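You operate a simulated robot arm through the tools that you are given. There is no shell and no other tool.

Carry out the task below with a simulated robot arm. There is one attempt and no reset: what you move stays moved.

JOB
Set the controls near the long counter top. At the end: the orange lantern button is switched up; the green lantern button is switched on; the red lantern button is switched on; the gold switch module is on the black plate; whatever was shut is shut again. Leave all else as you found it, and nothing knocked over.

It is judged by the outcome, as a careful person would: the job done as asked, and still so three seconds after it is handed in. It fails if anything else is knocked over, pushed out of place, dropped, spilled or broken.

ROBOT AND FRAMES
A 6-joint arm with a two-finger gripper, fixed in place. Base frame: the origin is at the foot of the arm, x ahead of it, y to its left, z up; the work surface is at about z = 0. Units: m, rad, N and s.
With the tool pointing down near the work surface it reaches from about 0.18 to 0.48 m from the base axis. Its first joint turns from -1.152 to 1.152 rad. Payload 1.76 kg.
The tool frame sits at the grasp point between the pads (the TCP): z along the fingers, y along the line on which they close. The tips reach 0.029 m beyond it. The gripper opens to 0.082 m; its body begins 0.058 m behind the TCP.
Orientation is that of the tool frame in the base frame, as a unit quaternion [x, y, z, w]. With the fingers straight down and closing along the base's y, the tool's x points along the base's -x, its y along +y and its z along -z.

CONTROLS
- The arm moves only by the tool apply_moves. Its argument "steps" is a list of rows, each a list of 7 numbers: the shift along the tool's x, y, z in units of 30 mm (1.0 is 30 mm), then the turn, a rotation vector about the tool's x, y, z in units of 5 degrees (1.0 is 5 degrees), then the closure, from 0 (fully open) to 1 (shut). In form: [[x, y, z, ax, ay, az, claw], ...]. A call has 1 to 20 rows; each row shifts and turns the commanded pose from where the row before left it, along the tool's axes as they then stand. A call with a number of a shift or a turn outside -1 to 1 is refused whole. Each row takes 0.2 s and may step no farther than 0.05 m and 0.15 rad from the row before; otherwise, or with a gripper value out of range, the whole call is refused. A pose out of reach is approached as far as the arm can. The call stops where the force on the tool passes 40 N (or 10 N more than at its start, if that is more) or the arm is blocked; 0.2 s more then pass. Each finger travels about 0.2035 m/s and halts on what it meets, pressing with about 30 N; the grip force reading is that of the motor and also rises with nothing between the fingers. The clock runs only during rows and for 0.2 s after the last one: add rows that do not move to give the fingers time. It gives the time, the measured TCP pose, the force on the tool (base axes), the opening and the grip force at its end, in the units of the frame above (readings bear some noise), with the torque about the TCP (base axes, N m) and any sound that the robot's microphone picked up.
- Cameras (640 x 400 px; columns grow to the right, rows downward): "scene" is fixed at [0.063, 0.3383, 0.4286]; the picture's right is [-0.71, -0.71, 0.00], its down [-0.36, 0.36, -0.86] and it looks along [0.61, -0.61, -0.51] (base axes); focal length 252 px, centre (320, 200). "wrist" rides on the gripper at [0.079, 0.004, -0.089] in the tool frame; the picture's right is [-0.05, 1.00, 0.00], its down [-0.71, -0.04, -0.71] and it looks along [-0.71, -0.04, 0.71] (tool axes); focal length 256 px, centre (320, 200). There is no depth. A picture from a camera that has moved, and an enlarged one, comes with that camera's place and axes in the base frame and with its lens.
- camera(camera): a new picture of that camera. No time passes.
- close_up(camera, box): a new picture of the part [left, top, right, bottom] of that camera's present view, enlarged. No time passes.
- job_done(): hands the job in; it is judged then, once.

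Nothing tells you positions but the pictures and the camera data. Unless the task says otherwise, let go and move clear before handing in.

The tools are called after "Emit:" as a command line: name --pt "numbers of a row" for each row, then --argument value for the rest, lists and objects as JSON in quotes. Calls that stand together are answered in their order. apply_moves: Moves the arm, as the interface text tells. Its arguments: {"type":"object","properties":{"steps":{"type":"array","items":{"type":"array","items":{"type":"number"}}}},"required":["steps"]} The other tools are called the same way: camera (camera) takes a picture; close_up (camera, box) takes an enlarged picture of a part of a camera's view; job_done () hands the job in.

At the start:

```text
clock: 0.0
position: [0.2088, -0.1236, 0.3367]
tool_rot: [0.0, 1.0, -0.001, 0.001]
contact_force: [0.1, -0.2, 0.2]
moment: [0.0, 0.01, 0.02]
finger_gap: 0.082
finger_force: 0.0
```

scene: 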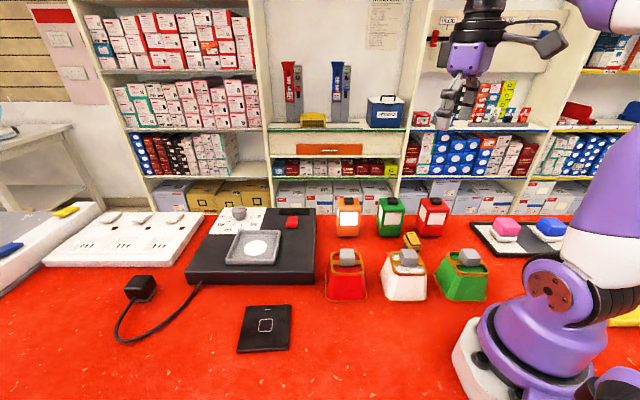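
wrist: 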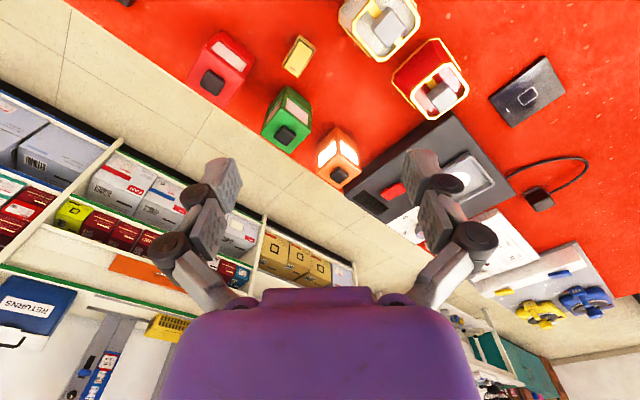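

I see a red counter with three lanterns (orange, green, red), three baskets/boxes with grey levers, a black device with a red item, a black plate, and a gold block behind the white box. I'll look closer before moving anything.

Emit:
close_up --camera "scene" --box '[300, 180, 500, 305]'

Emit:
close_up --camera "scene" --box '[180, 190, 340, 290]'

Emit:
close_up --camera "scene" --box '[0, 180, 300, 367]'

Emit:
close_up --camera "wrist" --box '[160, 0, 480, 200]'

Emit:
close_up --camera "wrist" --box '[320, 0, 640, 200]'

Emit:
close_up --camera "scene" --box '[440, 180, 640, 305]'

```text
3.20 times, centred on (400, 242) of scene
camera zoom: at [0.063, 0.3383, 0.4286], right [-0.71, -0.71, 0.0], down [-0.36, 0.36, -0.86], along [0.61, -0.61, -0.51], focal length 807 px, centre (64, 64)
```

zoom: 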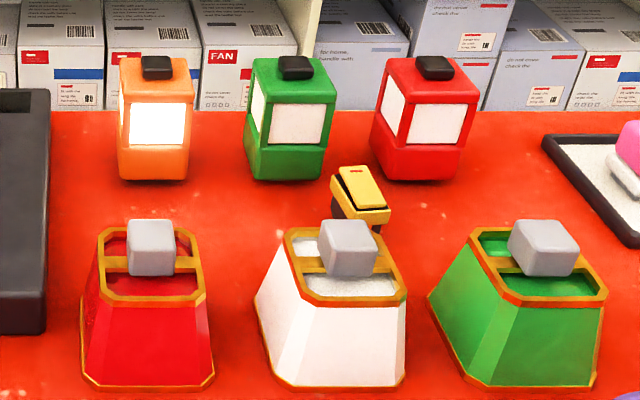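

```text
4.00 times, centred on (260, 240) of scene
camera zoom: at [0.063, 0.3383, 0.4286], right [-0.71, -0.71, 0.0], down [-0.36, 0.36, -0.86], along [0.61, -0.61, -0.51], focal length 1009 px, centre (560, 40)
```

zoom: 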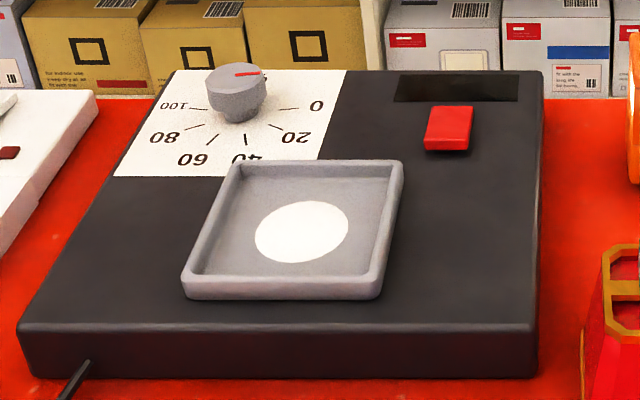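

```text
2.13 times, centred on (150, 274) of scene
camera zoom: at [0.063, 0.3383, 0.4286], right [-0.71, -0.71, 0.0], down [-0.36, 0.36, -0.86], along [0.61, -0.61, -0.51], focal length 538 px, centre (683, 43)
```

zoom: 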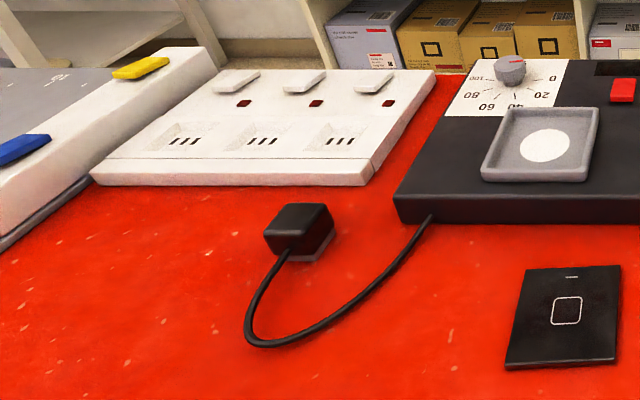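

```text
2.00 times, centred on (320, 100) of wrist
camera zoom: at [0.1317, -0.1196, 0.4255], right [0.05, 1.0, 0.0], down [0.71, -0.04, 0.71], along [0.71, -0.04, -0.71], focal length 512 px, centre (320, 400)
```

zoom: 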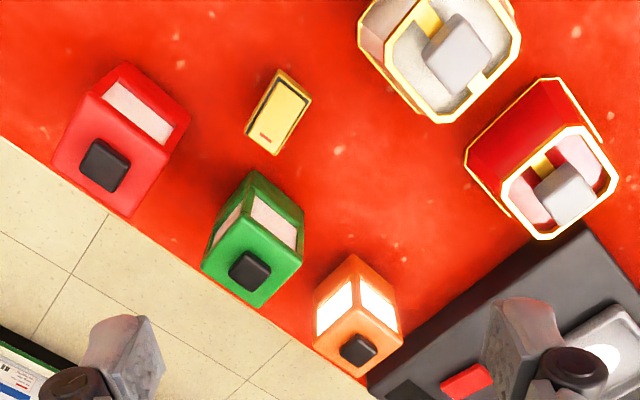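

```text
2.00 times, centred on (480, 100) of wrist
camera zoom: at [0.1317, -0.1196, 0.4255], right [0.05, 1.0, 0.0], down [0.71, -0.04, 0.71], along [0.71, -0.04, -0.71], focal length 512 px, centre (0, 400)
```

zoom: 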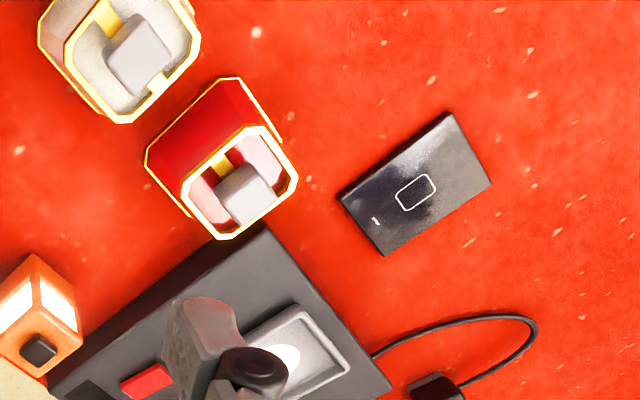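

```text
3.20 times, centred on (540, 242) of scene
camera zoom: at [0.063, 0.3383, 0.4286], right [-0.71, -0.71, 0.0], down [-0.36, 0.36, -0.86], along [0.61, -0.61, -0.51], focal length 807 px, centre (-384, 64)
```

zoom: 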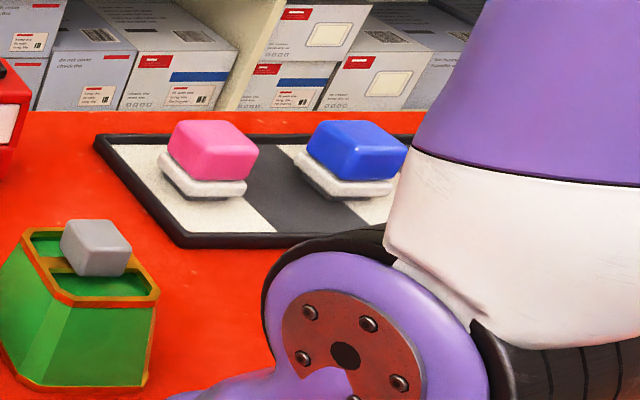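

Orange lantern is lit while green and red are dark; the gold rocker module lies behind the white box. I'll zoom in on the buttons and the module for detail.

Emit:
close_up --camera "scene" --box '[330, 190, 394, 230]'

Emit:
close_up --camera "scene" --box '[390, 190, 454, 230]'

Emit:
close_up --camera "scene" --box '[390, 220, 438, 250]'

Emit:
close_up --camera "wrist" --box '[180, 20, 340, 120]'

Emit:
close_up --camera "wrist" --box '[240, 80, 400, 200]'

Emit:
close_up --camera "scene" --box '[225, 295, 305, 360]'

```text
10.00 times, centred on (362, 210) of scene
camera zoom: at [0.063, 0.3383, 0.4286], right [-0.71, -0.71, 0.0], down [-0.36, 0.36, -0.86], along [0.61, -0.61, -0.51], focal length 2522 px, centre (-100, 100)
```

zoom: 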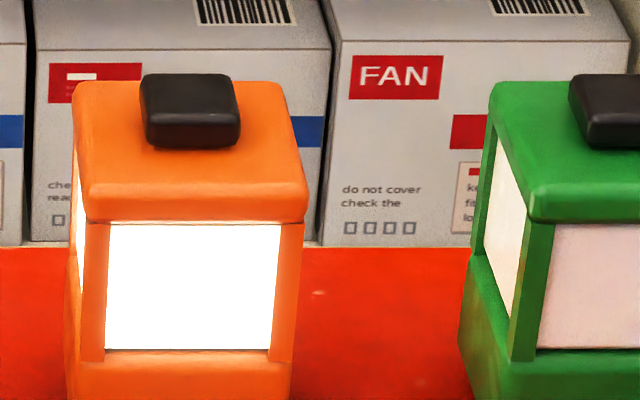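

```text
10.00 times, centred on (422, 210) of scene
camera zoom: at [0.063, 0.3383, 0.4286], right [-0.71, -0.71, 0.0], down [-0.36, 0.36, -0.86], along [0.61, -0.61, -0.51], focal length 2522 px, centre (-700, 100)
```

zoom: 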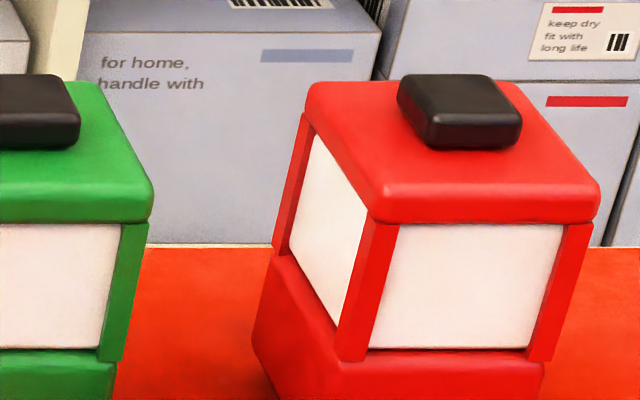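

```text
13.33 times, centred on (414, 235) of scene
camera zoom: at [0.063, 0.3383, 0.4286], right [-0.71, -0.71, 0.0], down [-0.36, 0.36, -0.86], along [0.61, -0.61, -0.51], focal length 3363 px, centre (-933, -267)
```

zoom: 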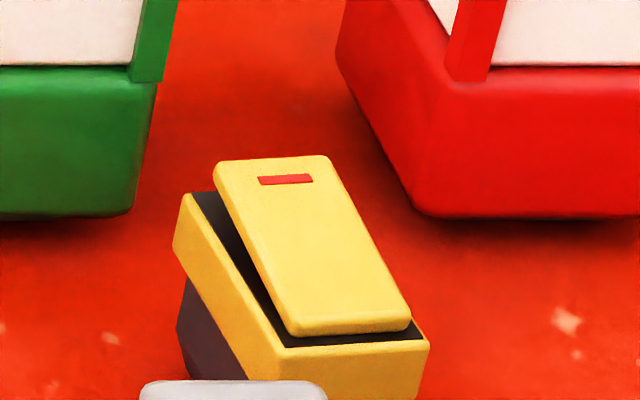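

```text
4.00 times, centred on (260, 70) of wrist
camera zoom: at [0.1317, -0.1196, 0.4255], right [0.05, 1.0, 0.0], down [0.71, -0.04, 0.71], along [0.71, -0.04, -0.71], focal length 1024 px, centre (560, 720)
```

zoom: 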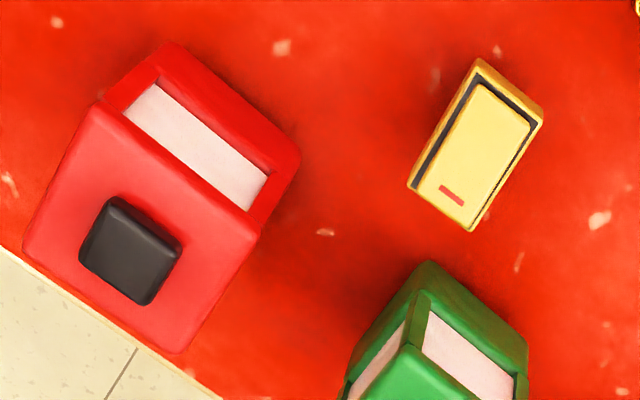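

```text
3.33 times, centred on (320, 140) of wrist
camera zoom: at [0.1317, -0.1196, 0.4255], right [0.05, 1.0, 0.0], down [0.71, -0.04, 0.71], along [0.71, -0.04, -0.71], focal length 853 px, centre (320, 400)
```

zoom: 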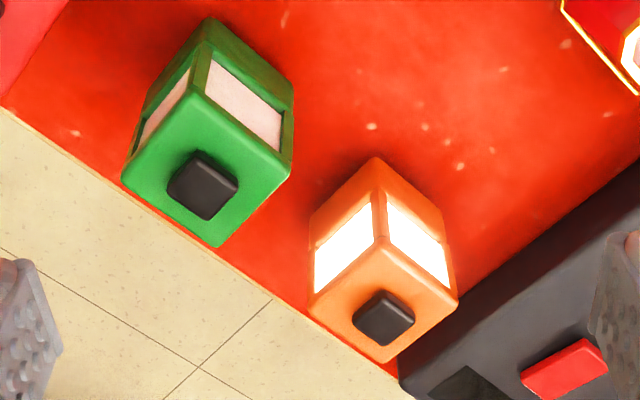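

```text
6.15 times, centred on (265, 328) of scene
camera zoom: at [0.063, 0.3383, 0.4286], right [-0.71, -0.71, 0.0], down [-0.36, 0.36, -0.86], along [0.61, -0.61, -0.51], focal length 1552 px, centre (658, -585)
```

zoom: 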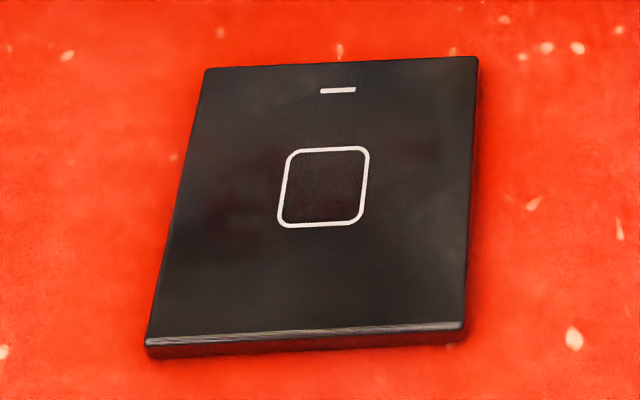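

The gold module is a rocker with a gold frame on a dark body at about (0.243, -0.156). I triangulate the lantern buttons at about orange (0.401, -0.104), green (0.322, -0.180) and red (0.245, -0.258), all with tops near z = 0.10. I'll close the fingers and move above the green button for a closer look.

Emit:
apply_moves --pt "-0.629 -0.313 0.703 0 0 0 1" --pt "-0.629 -0.313 0.703 0 0 0 1" --pt "-0.629 -0.313 0.703 0 0 0 1" --pt "-0.629 -0.313 0.703 0 0 0 1" --pt "-0.629 -0.313 0.703 0 0 0 1" --pt "-0.629 -0.313 0.703 0 0 0 1" --pt "0 0 0 0 0 0 1"

Emit:
camera --camera "wrist"

Emit:
camera --camera "scene"

```text
clock: 1.6
position: [0.322, -0.1779, 0.2104]
tool_rot: [0.0, 1.0, -0.001, 0.001]
contact_force: [0.0, -0.2, -0.1]
moment: [-0.01, 0.0, -0.02]
finger_gap: 0.0
finger_force: 28.7
```

```text
taken
camera wrist: at [0.2456, -0.1749, 0.2995], right [0.05, 1.0, 0.0], down [0.7, -0.04, 0.71], along [0.71, -0.04, -0.71], focal length 256 px, centre (320, 200)
```

wrist: 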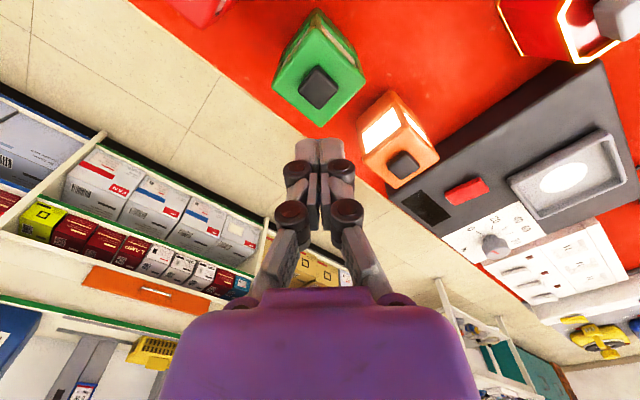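

```text
taken
```

scene: 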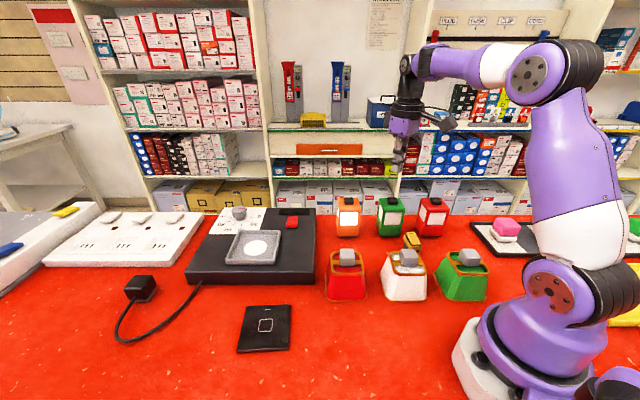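

The triangulation checks out: green button sits at about (0.323, -0.180) and the closed fingers are right above it. I'll lower to just above the button.

Emit:
apply_moves --pt "0 -0.06 0.8 0 0 0 1" --pt "0 0 0.8 0 0 0 1" --pt "0 0 0.6 0 0 0 1" --pt "0 0 0 0 0 0 1"

Emit:
close_up --camera "scene" --box '[340, 150, 460, 240]'

Emit:
camera --camera "wrist"

```text
clock: 2.6
position: [0.322, -0.1811, 0.1444]
tool_rot: [0.0, 1.0, -0.001, 0.0]
contact_force: [0.7, -0.8, 0.2]
moment: [-0.04, -0.01, 0.03]
finger_gap: 0.0002
finger_force: 28.4
```

```text
4.44 times, centred on (400, 195) of scene
camera zoom: at [0.063, 0.3383, 0.4286], right [-0.71, -0.71, 0.0], down [-0.36, 0.36, -0.86], along [0.61, -0.61, -0.51], focal length 1121 px, centre (-36, 222)
```

zoom: 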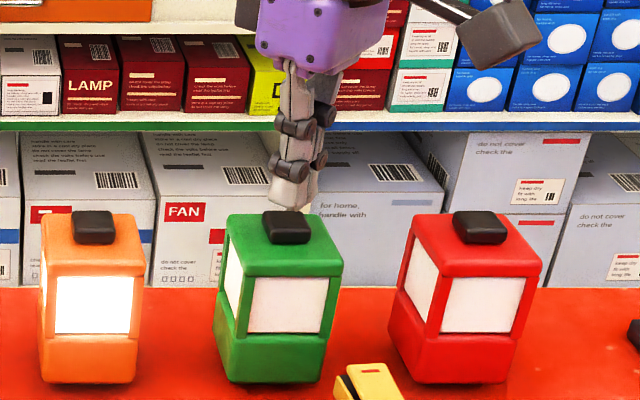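

```text
taken
camera wrist: at [0.2447, -0.1779, 0.2332], right [0.05, 1.0, 0.0], down [0.71, -0.04, 0.71], along [0.71, -0.04, -0.71], focal length 256 px, centre (320, 200)
```

wrist: 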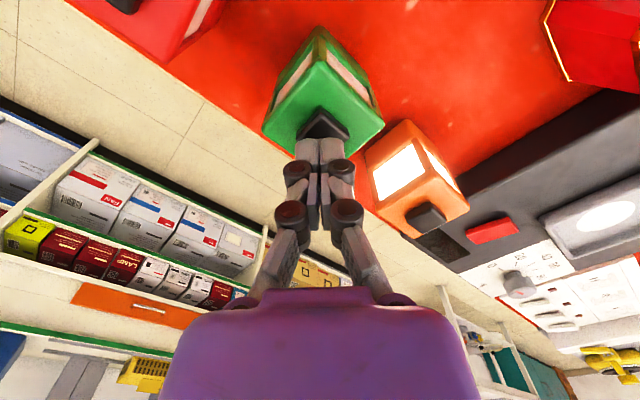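

The tips are about 15 mm above the green button and centred over it. I'll descend slowly in small steps to meet it.

Emit:
apply_moves --pt "0 0 0.15 0 0 0 1" --pt "0 0 0.15 0 0 0 1" --pt "0 0 0.1 0 0 0 1" --pt "0 0 0.07 0 0 0 1"

Emit:
close_up --camera "scene" --box '[340, 170, 460, 245]'

```text
clock: 3.6
position: [0.3234, -0.1818, 0.1301]
tool_rot: [0.0, 1.0, 0.0, 0.0]
contact_force: [0.1, -0.5, 1.1]
moment: [0.0, 0.03, 0.06]
finger_gap: 0.006
finger_force: 29.1
heard: click
```

```text
5.33 times, centred on (400, 208) of scene
camera zoom: at [0.063, 0.3383, 0.4286], right [-0.71, -0.71, 0.0], down [-0.36, 0.36, -0.86], along [0.61, -0.61, -0.51], focal length 1345 px, centre (-107, 160)
```

zoom: 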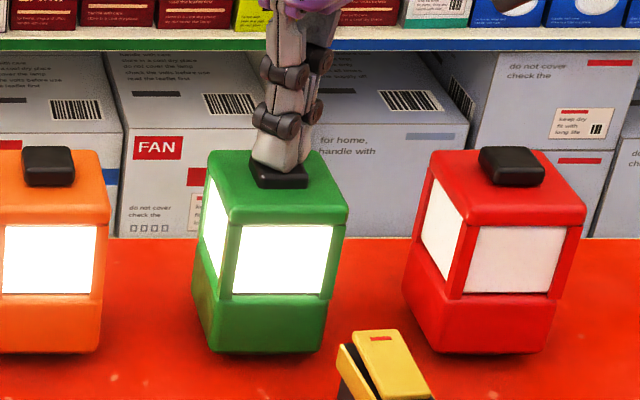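

A click was heard and the green lantern lit up. I'll lift straight up and check that it stays lit.

Emit:
apply_moves --pt "0 0 -0.2 0 0 0 1" --pt "0 0 -0.4 0 0 0 1" --pt "0 0 -0.6 0 0 0 1" --pt "0 0 -0.6 0 0 0 1"

Emit:
close_up --camera "scene" --box '[340, 170, 460, 245]'

Emit:
close_up --camera "scene" --box '[370, 190, 434, 230]'

```text
clock: 4.6
position: [0.3219, -0.1815, 0.1852]
tool_rot: [0.001, 1.0, 0.0, 0.0]
contact_force: [-0.4, 0.1, 0.5]
moment: [0.02, -0.02, 0.01]
finger_gap: 0.0
finger_force: 28.7
```

```text
5.33 times, centred on (400, 208) of scene
camera zoom: at [0.063, 0.3383, 0.4286], right [-0.71, -0.71, 0.0], down [-0.36, 0.36, -0.86], along [0.61, -0.61, -0.51], focal length 1345 px, centre (-107, 160)
```

zoom: 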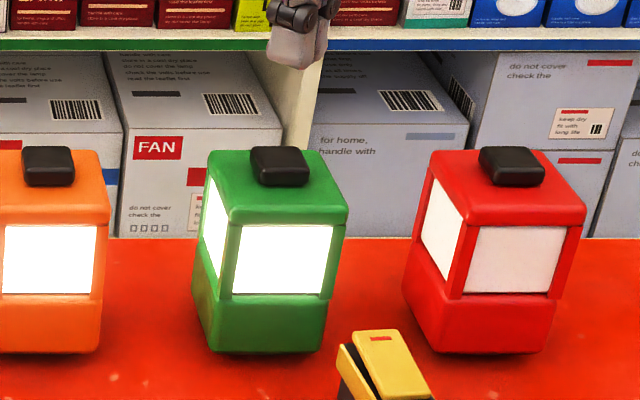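

```text
10.00 times, centred on (402, 210) of scene
camera zoom: at [0.063, 0.3383, 0.4286], right [-0.71, -0.71, 0.0], down [-0.36, 0.36, -0.86], along [0.61, -0.61, -0.51], focal length 2522 px, centre (-500, 100)
```

zoom: 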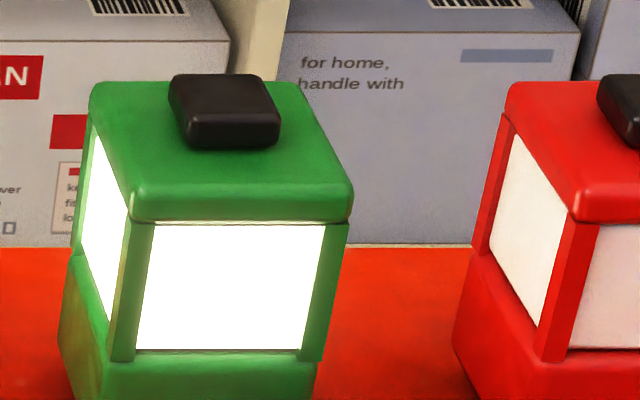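

Green is now lit and its button springs back, so these are momentary toggles and the light shows the state. Next I'll move above the red lantern button at about (0.245, -0.258).

Emit:
apply_moves --pt "0.64 -0.637 0 0 0 0 1" --pt "0.64 -0.637 0 0 0 0 1" --pt "0.64 -0.637 0 0 0 0 1" --pt "0.64 -0.637 0 0 0 0 1" --pt "0 0 0 0 0 0 1"

Emit:
camera --camera "wrist"

Emit:
close_up --camera "scene" --box '[340, 150, 480, 240]'

```text
clock: 5.8
position: [0.2461, -0.2581, 0.1846]
tool_rot: [0.0, 1.0, -0.001, 0.001]
contact_force: [-0.4, -1.5, -0.1]
moment: [0.02, 0.02, 0.04]
finger_gap: 0.0
finger_force: 28.7
```

```text
taken
camera wrist: at [0.1689, -0.2545, 0.2731], right [0.05, 1.0, 0.0], down [0.71, -0.04, 0.71], along [0.71, -0.04, -0.71], focal length 256 px, centre (320, 200)
```

wrist: 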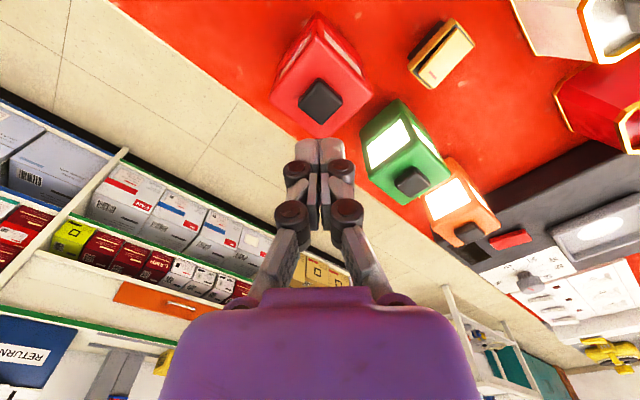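

```text
4.44 times, centred on (410, 195) of scene
camera zoom: at [0.063, 0.3383, 0.4286], right [-0.71, -0.71, 0.0], down [-0.36, 0.36, -0.86], along [0.61, -0.61, -0.51], focal length 1121 px, centre (-80, 222)
```

zoom: 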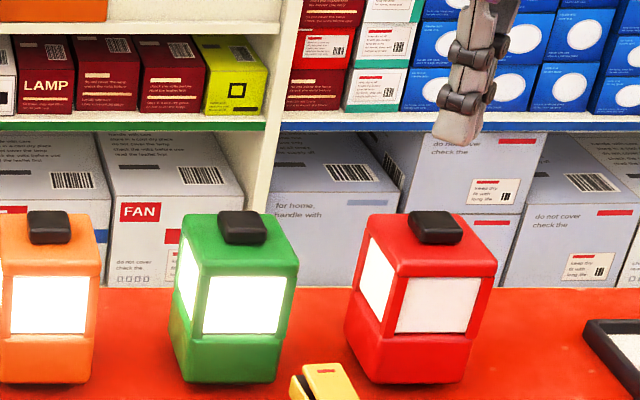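

The red button is directly below the fingers at about (0.245, -0.259). I'll lower and press it the same way.

Emit:
apply_moves --pt "0 0 0.6 0 0 0 1" --pt "0 0 0.6 0 0 0 1" --pt "0 0 0.3 0 0 0 1" --pt "0 0 0.15 0 0 0 1" --pt "0 0 0.1 0 0 0 1" --pt "0 0 0.07 0 0 0 1"

Emit:
close_up --camera "scene" --box '[340, 150, 480, 240]'

```text
clock: 7.2
position: [0.2454, -0.258, 0.1288]
tool_rot: [0.0, 1.0, -0.001, 0.001]
contact_force: [0.5, 0.5, 1.8]
moment: [0.01, 0.0, -0.02]
finger_gap: 0.0059
finger_force: 28.6
heard: click
```

```text
4.44 times, centred on (410, 195) of scene
camera zoom: at [0.063, 0.3383, 0.4286], right [-0.71, -0.71, 0.0], down [-0.36, 0.36, -0.86], along [0.61, -0.61, -0.51], focal length 1121 px, centre (-80, 222)
```

zoom: 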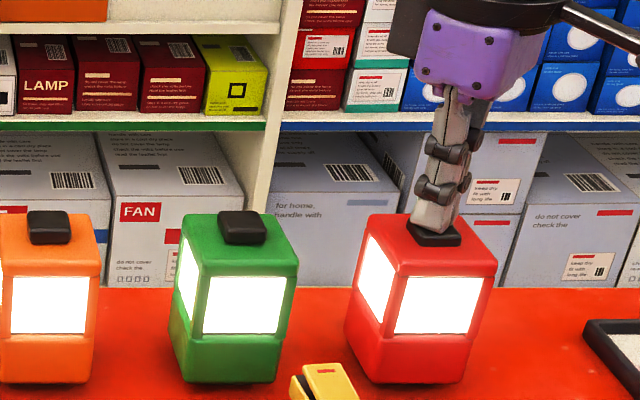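

Red is lit too, with a click. I'll lift clear and confirm both stay lit.

Emit:
apply_moves --pt "0 0 -0.2 0 0 0 1" --pt "0 0 -0.5 0 0 0 1" --pt "0 0 -0.6 0 0 0 1" --pt "0 0 -0.6 0 0 0 1"

Emit:
close_up --camera "scene" --box '[320, 170, 464, 260]'

Emit:
close_up --camera "scene" --box '[316, 190, 380, 240]'

Emit:
camera --camera "wrist"

```text
clock: 8.2
position: [0.2454, -0.2593, 0.1872]
tool_rot: [0.0, 1.0, -0.001, 0.0]
contact_force: [-0.2, -0.6, -0.8]
moment: [0.0, 0.03, 0.02]
finger_gap: 0.0
finger_force: 28.1
```

```text
4.44 times, centred on (392, 215) of scene
camera zoom: at [0.063, 0.3383, 0.4286], right [-0.71, -0.71, 0.0], down [-0.36, 0.36, -0.86], along [0.61, -0.61, -0.51], focal length 1121 px, centre (0, 133)
```

zoom: 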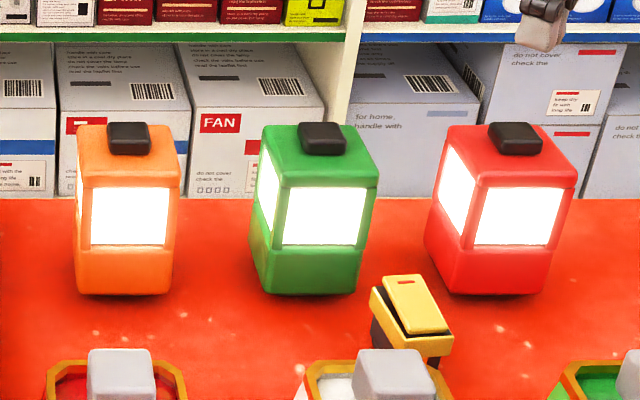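

```text
8.00 times, centred on (348, 215) of scene
camera zoom: at [0.063, 0.3383, 0.4286], right [-0.71, -0.71, 0.0], down [-0.36, 0.36, -0.86], along [0.61, -0.61, -0.51], focal length 2018 px, centre (96, 80)
```

zoom: 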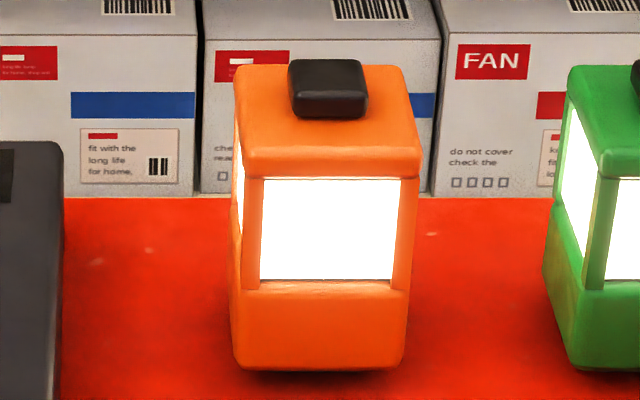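

```text
taken
camera wrist: at [0.1684, -0.2549, 0.2761], right [0.05, 1.0, 0.0], down [0.7, -0.04, 0.71], along [0.71, -0.04, -0.71], focal length 256 px, centre (320, 200)
```

wrist: 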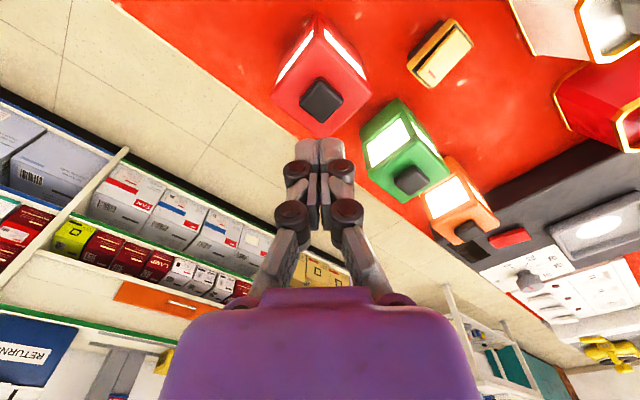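

All three lanterns are lit now. I'll move above the orange lantern button at about (0.401, -0.104) to look at it from close up.

Emit:
apply_moves --pt "-0.65 0.648 0 0 0 0 1" --pt "-0.65 0.648 0 0 0 0 1" --pt "-0.65 0.648 0 0 0 0 1" --pt "-0.65 0.648 0 0 0 0 1" --pt "-0.65 0.648 0 0 0 0 1" --pt "-0.65 0.648 0 0 0 0 1" --pt "-0.65 0.648 0 0 0 0 1" --pt "-0.65 0.648 0 0 0 0 1" --pt "0 0 0 0 0 0 1"

Emit:
camera --camera "wrist"

Emit:
close_up --camera "wrist" --box '[240, 20, 400, 120]'

Emit:
close_up --camera "scene" --box '[310, 150, 454, 240]'

```text
clock: 10.2
position: [0.4031, -0.1056, 0.1866]
tool_rot: [0.0, 1.0, -0.001, 0.001]
contact_force: [0.0, 0.6, -0.3]
moment: [0.02, -0.01, 0.01]
finger_gap: 0.0
finger_force: 28.6
```

```text
taken
camera wrist: at [0.3245, -0.1014, 0.2746], right [0.05, 1.0, 0.0], down [0.71, -0.04, 0.71], along [0.71, -0.04, -0.71], focal length 256 px, centre (320, 200)
```

wrist: 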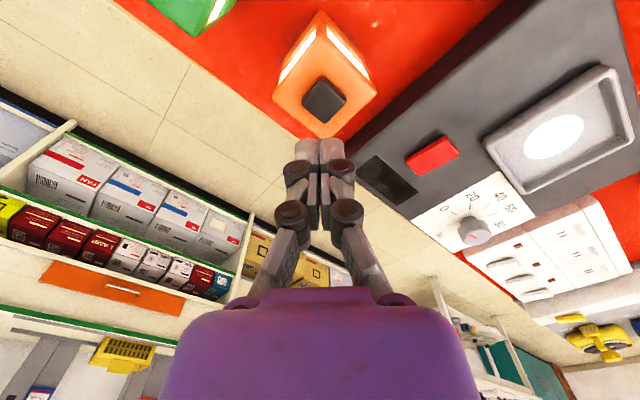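

```text
4.00 times, centred on (320, 70) of wrist
camera zoom: at [0.3245, -0.1014, 0.2746], right [0.05, 1.0, 0.0], down [0.71, -0.04, 0.71], along [0.71, -0.04, -0.71], focal length 1024 px, centre (320, 720)
```

zoom: 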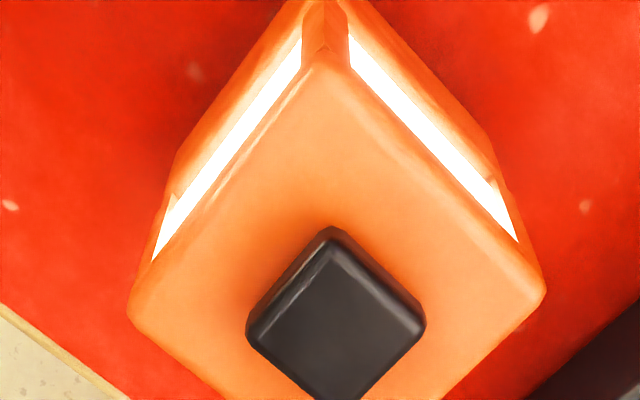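

```text
4.44 times, centred on (382, 195) of scene
camera zoom: at [0.063, 0.3383, 0.4286], right [-0.71, -0.71, 0.0], down [-0.36, 0.36, -0.86], along [0.61, -0.61, -0.51], focal length 1121 px, centre (44, 222)
```

zoom: 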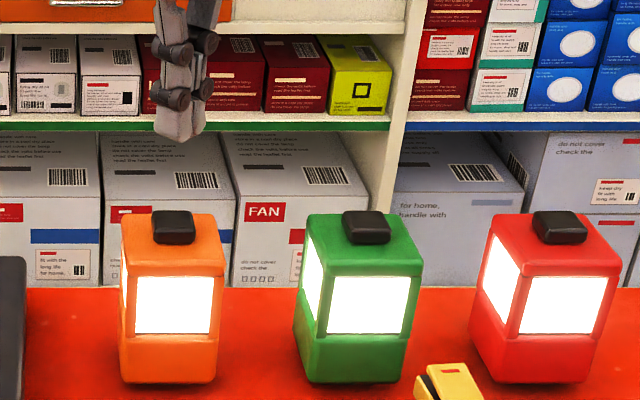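

The orange lantern is lit. The wording contrasts "up" with "on", and a push button that is up is one that isn't pressed in, so I read it as released/off. I'll press orange once and see what its light does.

Emit:
apply_moves --pt "0.1 0.09 0.6 0 0 0 1" --pt "0 0 0.6 0 0 0 1" --pt "0 0 0.3 0 0 0 1" --pt "0 0 0.2 0 0 0 1" --pt "0 0 0.12 0 0 0 1" --pt "0 0 0.08 0 0 0 1"

Emit:
close_up --camera "scene" --box '[310, 150, 454, 240]'

```text
clock: 11.6
position: [0.3991, -0.1006, 0.1286]
tool_rot: [0.0, 1.0, -0.001, 0.0]
contact_force: [0.7, 0.3, 1.7]
moment: [0.01, -0.03, -0.05]
finger_gap: 0.0065
finger_force: 29.2
heard: click
```

```text
4.44 times, centred on (382, 195) of scene
camera zoom: at [0.063, 0.3383, 0.4286], right [-0.71, -0.71, 0.0], down [-0.36, 0.36, -0.86], along [0.61, -0.61, -0.51], focal length 1121 px, centre (44, 222)
```

zoom: 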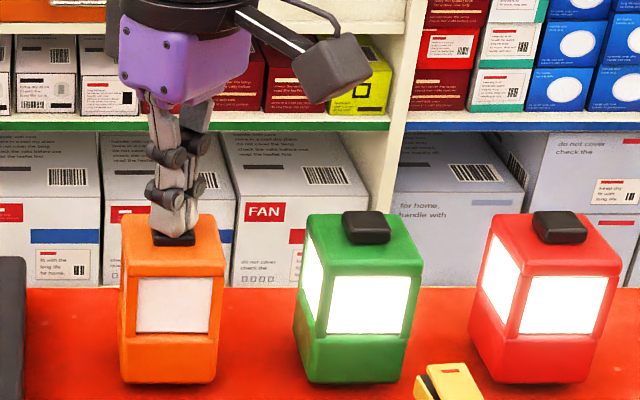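

A click, and the orange lantern went dark. I'll lift clear and look at the button at rest.

Emit:
apply_moves --pt "0 0 -0.2 0 0 0 1" --pt "0 0 -0.5 0 0 0 1" --pt "0 0 -0.7 0 0 0 1" --pt "0 0 -0.8 0 0 0 1" --pt "0 0 -0.8 0 0 0 1" --pt "0 0 0 0 0 0 1"

Emit:
close_up --camera "scene" --box '[330, 190, 394, 230]'

Emit:
camera --camera "scene"

Emit:
camera --camera "wrist"

```text
clock: 13.0
position: [0.3984, -0.1003, 0.2201]
tool_rot: [0.0, 1.0, 0.0, 0.002]
contact_force: [0.7, 0.4, -0.4]
moment: [0.01, 0.04, -0.01]
finger_gap: 0.0001
finger_force: 29.2
```

```text
10.00 times, centred on (362, 210) of scene
camera zoom: at [0.063, 0.3383, 0.4286], right [-0.71, -0.71, 0.0], down [-0.36, 0.36, -0.86], along [0.61, -0.61, -0.51], focal length 2522 px, centre (-100, 100)
```

zoom: 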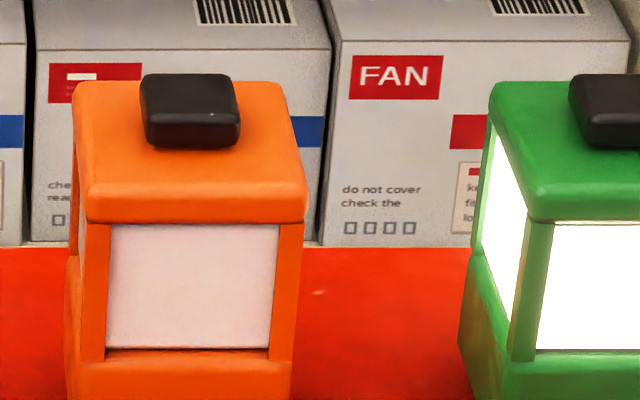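

```text
taken
```

scene: 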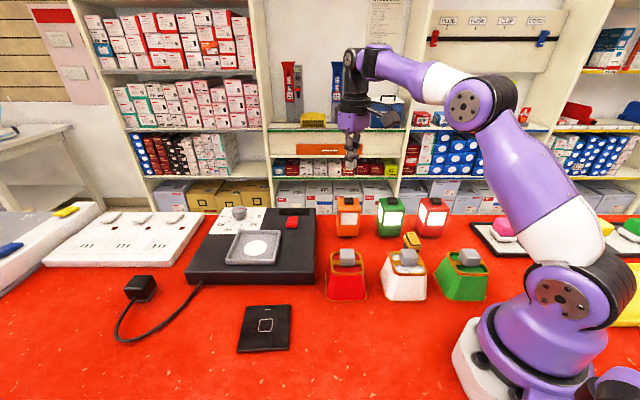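

```text
taken
camera wrist: at [0.3215, -0.0959, 0.3093], right [0.05, 1.0, 0.0], down [0.71, -0.04, 0.71], along [0.71, -0.04, -0.71], focal length 256 px, centre (320, 200)
```

wrist: 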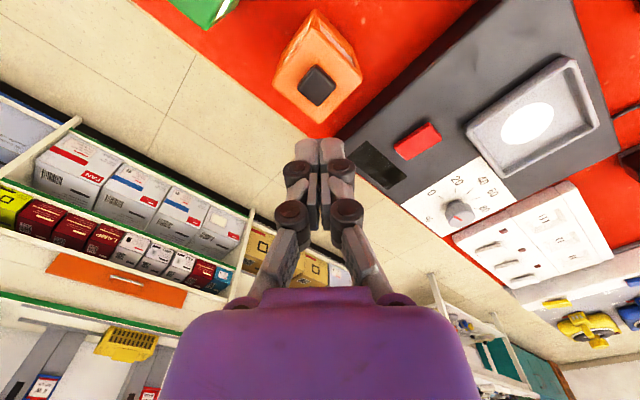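

The orange lantern is dark and its button rests like the others. There's a labelled board on the back wall that might explain the switch wording, so I'll read it.

Emit:
close_up --camera "scene" --box '[410, 0, 590, 90]'

Emit:
close_up --camera "scene" --box '[20, 0, 120, 120]'

Emit:
close_up --camera "scene" --box '[340, 0, 430, 56]'

Emit:
close_up --camera "scene" --box '[260, 50, 420, 150]'

```text
3.56 times, centred on (500, 45) of scene
camera zoom: at [0.063, 0.3383, 0.4286], right [-0.71, -0.71, 0.0], down [-0.36, 0.36, -0.86], along [0.61, -0.61, -0.51], focal length 897 px, centre (-320, 751)
```

zoom: 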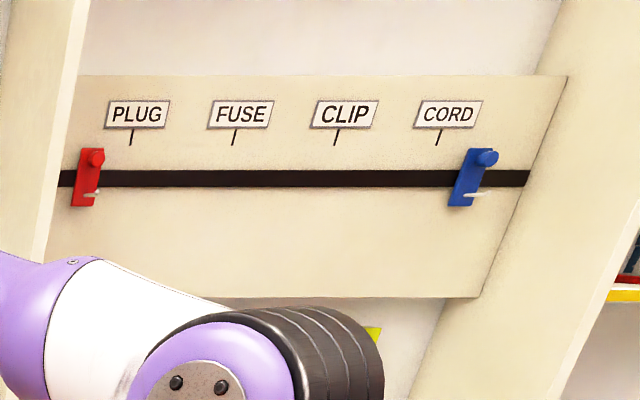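

```text
3.33 times, centred on (70, 60) of scene
camera zoom: at [0.063, 0.3383, 0.4286], right [-0.71, -0.71, 0.0], down [-0.36, 0.36, -0.86], along [0.61, -0.61, -0.51], focal length 841 px, centre (1153, 667)
```

zoom: 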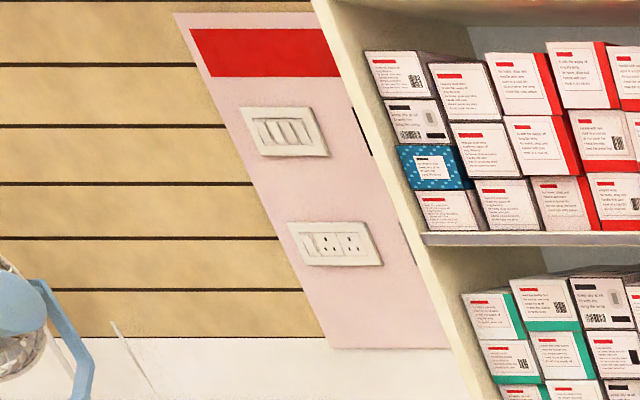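

```text
7.11 times, centred on (385, 28) of scene
camera zoom: at [0.063, 0.3383, 0.4286], right [-0.71, -0.71, 0.0], down [-0.36, 0.36, -0.86], along [0.61, -0.61, -0.51], focal length 1794 px, centre (-142, 1423)
```

zoom: 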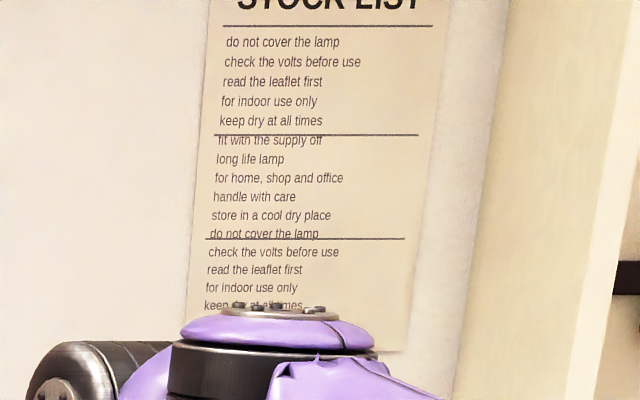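

```text
4.00 times, centred on (340, 100) of scene
camera zoom: at [0.063, 0.3383, 0.4286], right [-0.71, -0.71, 0.0], down [-0.36, 0.36, -0.86], along [0.61, -0.61, -0.51], focal length 1009 px, centre (240, 600)
```

zoom: 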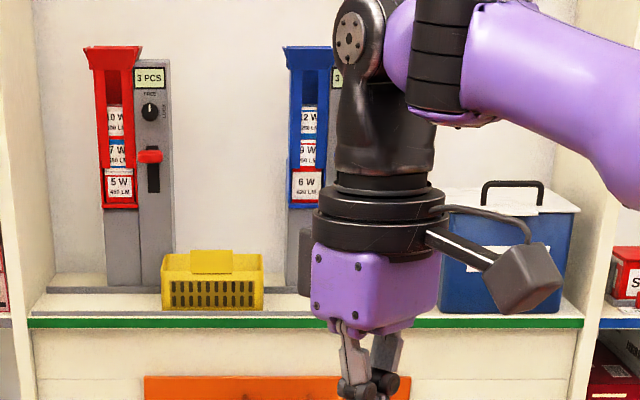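

No legend explains "up", so I'll leave orange off: "up" as the un-pressed, not-on state fits both the contrast with "on" and its starting state. Next is the gold module: I'll open the gripper, move above it and turn the tool to match its narrow side.

Emit:
apply_moves --pt "0.863 -0.31 0 0 0 0 0.6" --pt "0.863 -0.31 0 0 0 0 0.2" --pt "0.863 -0.31 0 0 0 0 0.2" --pt "0.863 -0.31 0 0 0 0 0.2" --pt "0.863 -0.31 0 0 0 0 0.2" --pt "0.863 -0.31 0 0 0 0 0.2" --pt "0 0 0 0 0 1 0.2" --pt "0 0 0 0 0 1 0.2" --pt "0 0 0 0 0 1 0.2" --pt "0 0 0 0 0 1 0.2" --pt "0 0 0 0 0 1 0.2" --pt "0 0 0 0 0 1 0.2" --pt "0 0 0 0 0 1 0.2" --pt "0 0 0 0 0 1 0.2" --pt "0 0 0 0 0 0 0.2"

Emit:
camera --camera "wrist"

Emit:
camera --camera "scene"

```text
clock: 16.2
position: [0.2428, -0.1558, 0.2195]
tool_rot: [0.343, 0.939, 0.0, 0.001]
contact_force: [0.7, -0.7, 0.7]
moment: [-0.01, 0.0, 0.03]
finger_gap: 0.0655
finger_force: 0.1
```

```text
taken
camera wrist: at [0.1874, -0.1017, 0.3082], right [0.68, 0.73, 0.0], down [0.52, -0.48, 0.71], along [0.52, -0.48, -0.71], focal length 256 px, centre (320, 200)
```

wrist: 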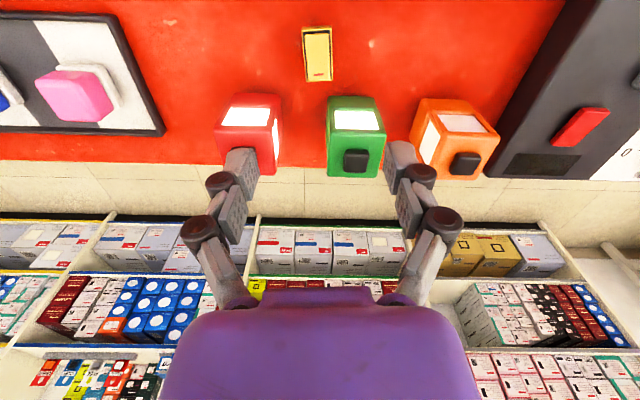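

```text
taken
```

scene: 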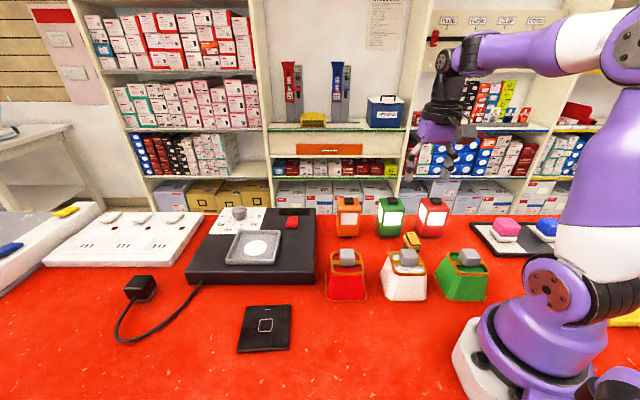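

The module now appears nearly aligned in the wrist view. I'll zoom in on it to get its exact angle and centre.

Emit:
close_up --camera "wrist" --box '[280, 10, 360, 90]'

Emit:
close_up --camera "scene" --box '[380, 215, 460, 270]'

```text
5.00 times, centred on (320, 50) of wrist
camera zoom: at [0.1874, -0.1017, 0.3082], right [0.68, 0.73, 0.0], down [0.52, -0.48, 0.71], along [0.52, -0.48, -0.71], focal length 1280 px, centre (320, 950)
```

zoom: 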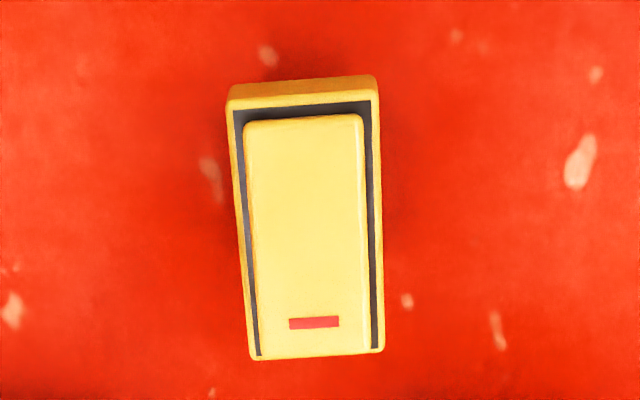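

```text
7.27 times, centred on (420, 242) of scene
camera zoom: at [0.063, 0.3383, 0.4286], right [-0.71, -0.71, 0.0], down [-0.36, 0.36, -0.86], along [0.61, -0.61, -0.51], focal length 1834 px, centre (-407, -109)
```

zoom: 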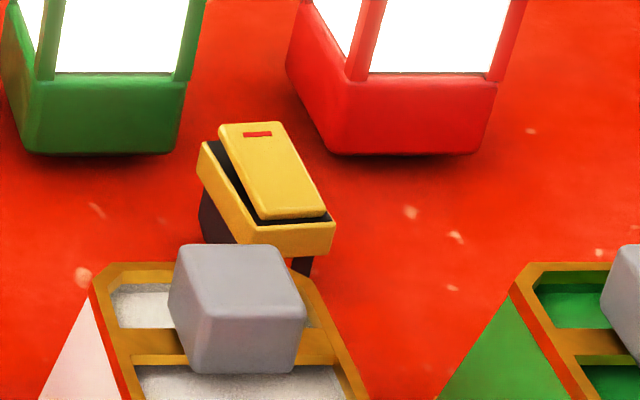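

The module is centred at about (0.244, -0.156) with frame roughly 28 x 45 mm and yaw -40°, which matches the tool. I'll lower part-way and check the clearance to the lanterns and the white box.

Emit:
apply_moves --pt "-0.035 0.02 0.8 0 0 0 0.2" --pt "0 0 0.8 0 0 0 0.2" --pt "0 0 0.8 0 0 0 0.2" --pt "0 0 0.8 0 0 0 0.2" --pt "0 0 0.6 0 0 0 0.2" --pt "0 0 0 0 0 0 0.2"

Emit:
camera --camera "wrist"

Emit:
close_up --camera "scene" --box '[350, 150, 510, 290]'

```text
clock: 17.6
position: [0.243, -0.1577, 0.1042]
tool_rot: [0.342, 0.94, 0.0, 0.001]
contact_force: [0.1, 0.3, -0.4]
moment: [-0.01, 0.02, 0.01]
finger_gap: 0.0656
finger_force: 0.0
```

```text
taken
camera wrist: at [0.1869, -0.1032, 0.1934], right [0.68, 0.73, 0.0], down [0.52, -0.48, 0.71], along [0.52, -0.48, -0.71], focal length 256 px, centre (320, 200)
```

wrist: 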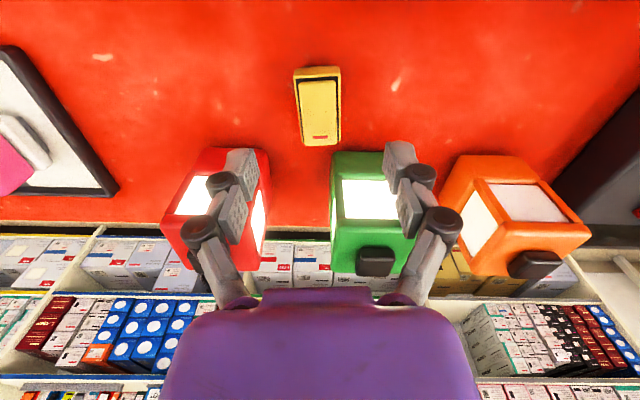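

```text
2.86 times, centred on (430, 220) of scene
camera zoom: at [0.063, 0.3383, 0.4286], right [-0.71, -0.71, 0.0], down [-0.36, 0.36, -0.86], along [0.61, -0.61, -0.51], focal length 721 px, centre (6, 143)
```

zoom: 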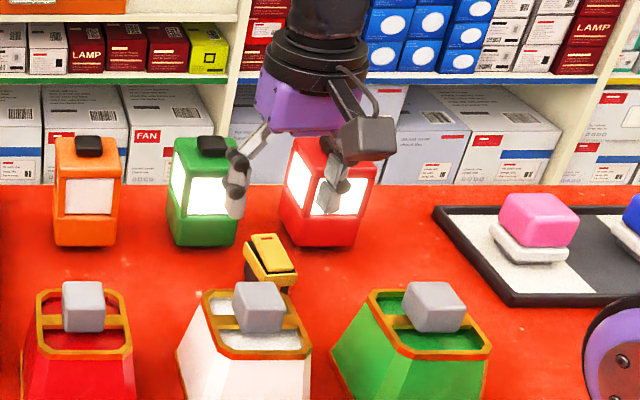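

Clearance looks good and the module is centred between the fingers. I'll lower to grasp height.

Emit:
apply_moves --pt "0.05 0 0.6 0 0 0 0.2" --pt "0 0 0.6 0 0 0 0.2" --pt "0 0 0.5 0 0 0 0.2" --pt "0 0 0.35 0 0 0 0.2" --pt "0 0 0.2 0 0 0 0.2" --pt "0 0 0 0 0 0 0.2"

Emit:
camera --camera "wrist"

Emit:
close_up --camera "scene" --box '[350, 180, 478, 270]'

```text
clock: 19.0
position: [0.2438, -0.1551, 0.0385]
tool_rot: [0.342, 0.94, 0.0, 0.001]
contact_force: [0.6, 0.4, -0.1]
moment: [-0.01, -0.05, 0.04]
finger_gap: 0.0656
finger_force: 0.0
```

```text
taken
camera wrist: at [0.1873, -0.1021, 0.1271], right [0.68, 0.73, 0.0], down [0.52, -0.48, 0.71], along [0.52, -0.48, -0.71], focal length 256 px, centre (320, 200)
```

wrist: 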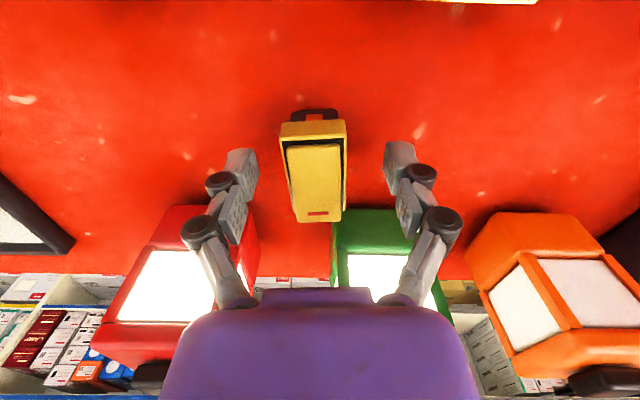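

```text
4.44 times, centred on (414, 225) of scene
camera zoom: at [0.063, 0.3383, 0.4286], right [-0.71, -0.71, 0.0], down [-0.36, 0.36, -0.86], along [0.61, -0.61, -0.51], focal length 1121 px, centre (-98, 89)
```

zoom: 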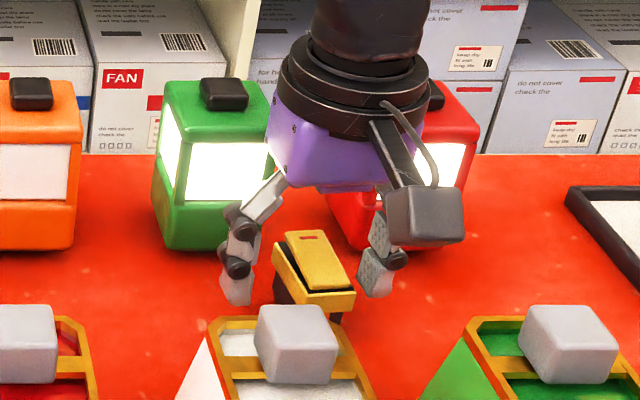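

The fingers straddle the module with clear space to everything else. I'll nudge 1–2 mm to centre and close gradually on the frame.

Emit:
apply_moves --pt "0 -0.05 0.06 0 0 0 0.3" --pt "0 0 0 0 0 0 0.45" --pt "0 0 0 0 0 0 0.55" --pt "0 0 0 0 0 0 0.62" --pt "0 0 0 0 0 0 0.7" --pt "0 0 0 0 0 0 0.8" --pt "0 0 0 0 0 0 1" --pt "0 0 0 0 0 0 1"

Emit:
camera --camera "wrist"

Emit:
close_up --camera "scene" --box '[350, 180, 478, 270]'

```text
clock: 20.8
position: [0.2422, -0.1577, 0.0366]
tool_rot: [0.342, 0.94, 0.0, 0.001]
contact_force: [-0.4, -0.7, 0.5]
moment: [0.0, 0.01, 0.03]
finger_gap: 0.0263
finger_force: 30.0
```

```text
taken
camera wrist: at [0.1867, -0.1031, 0.1252], right [0.68, 0.73, 0.0], down [0.52, -0.48, 0.71], along [0.52, -0.48, -0.71], focal length 256 px, centre (320, 200)
```

wrist: 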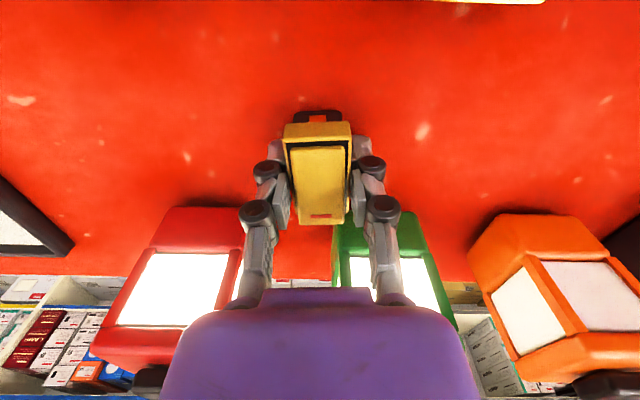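

```text
4.44 times, centred on (414, 225) of scene
camera zoom: at [0.063, 0.3383, 0.4286], right [-0.71, -0.71, 0.0], down [-0.36, 0.36, -0.86], along [0.61, -0.61, -0.51], focal length 1121 px, centre (-98, 89)
```

zoom: 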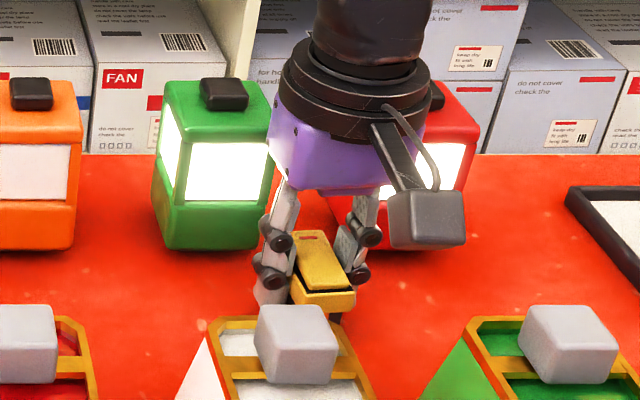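

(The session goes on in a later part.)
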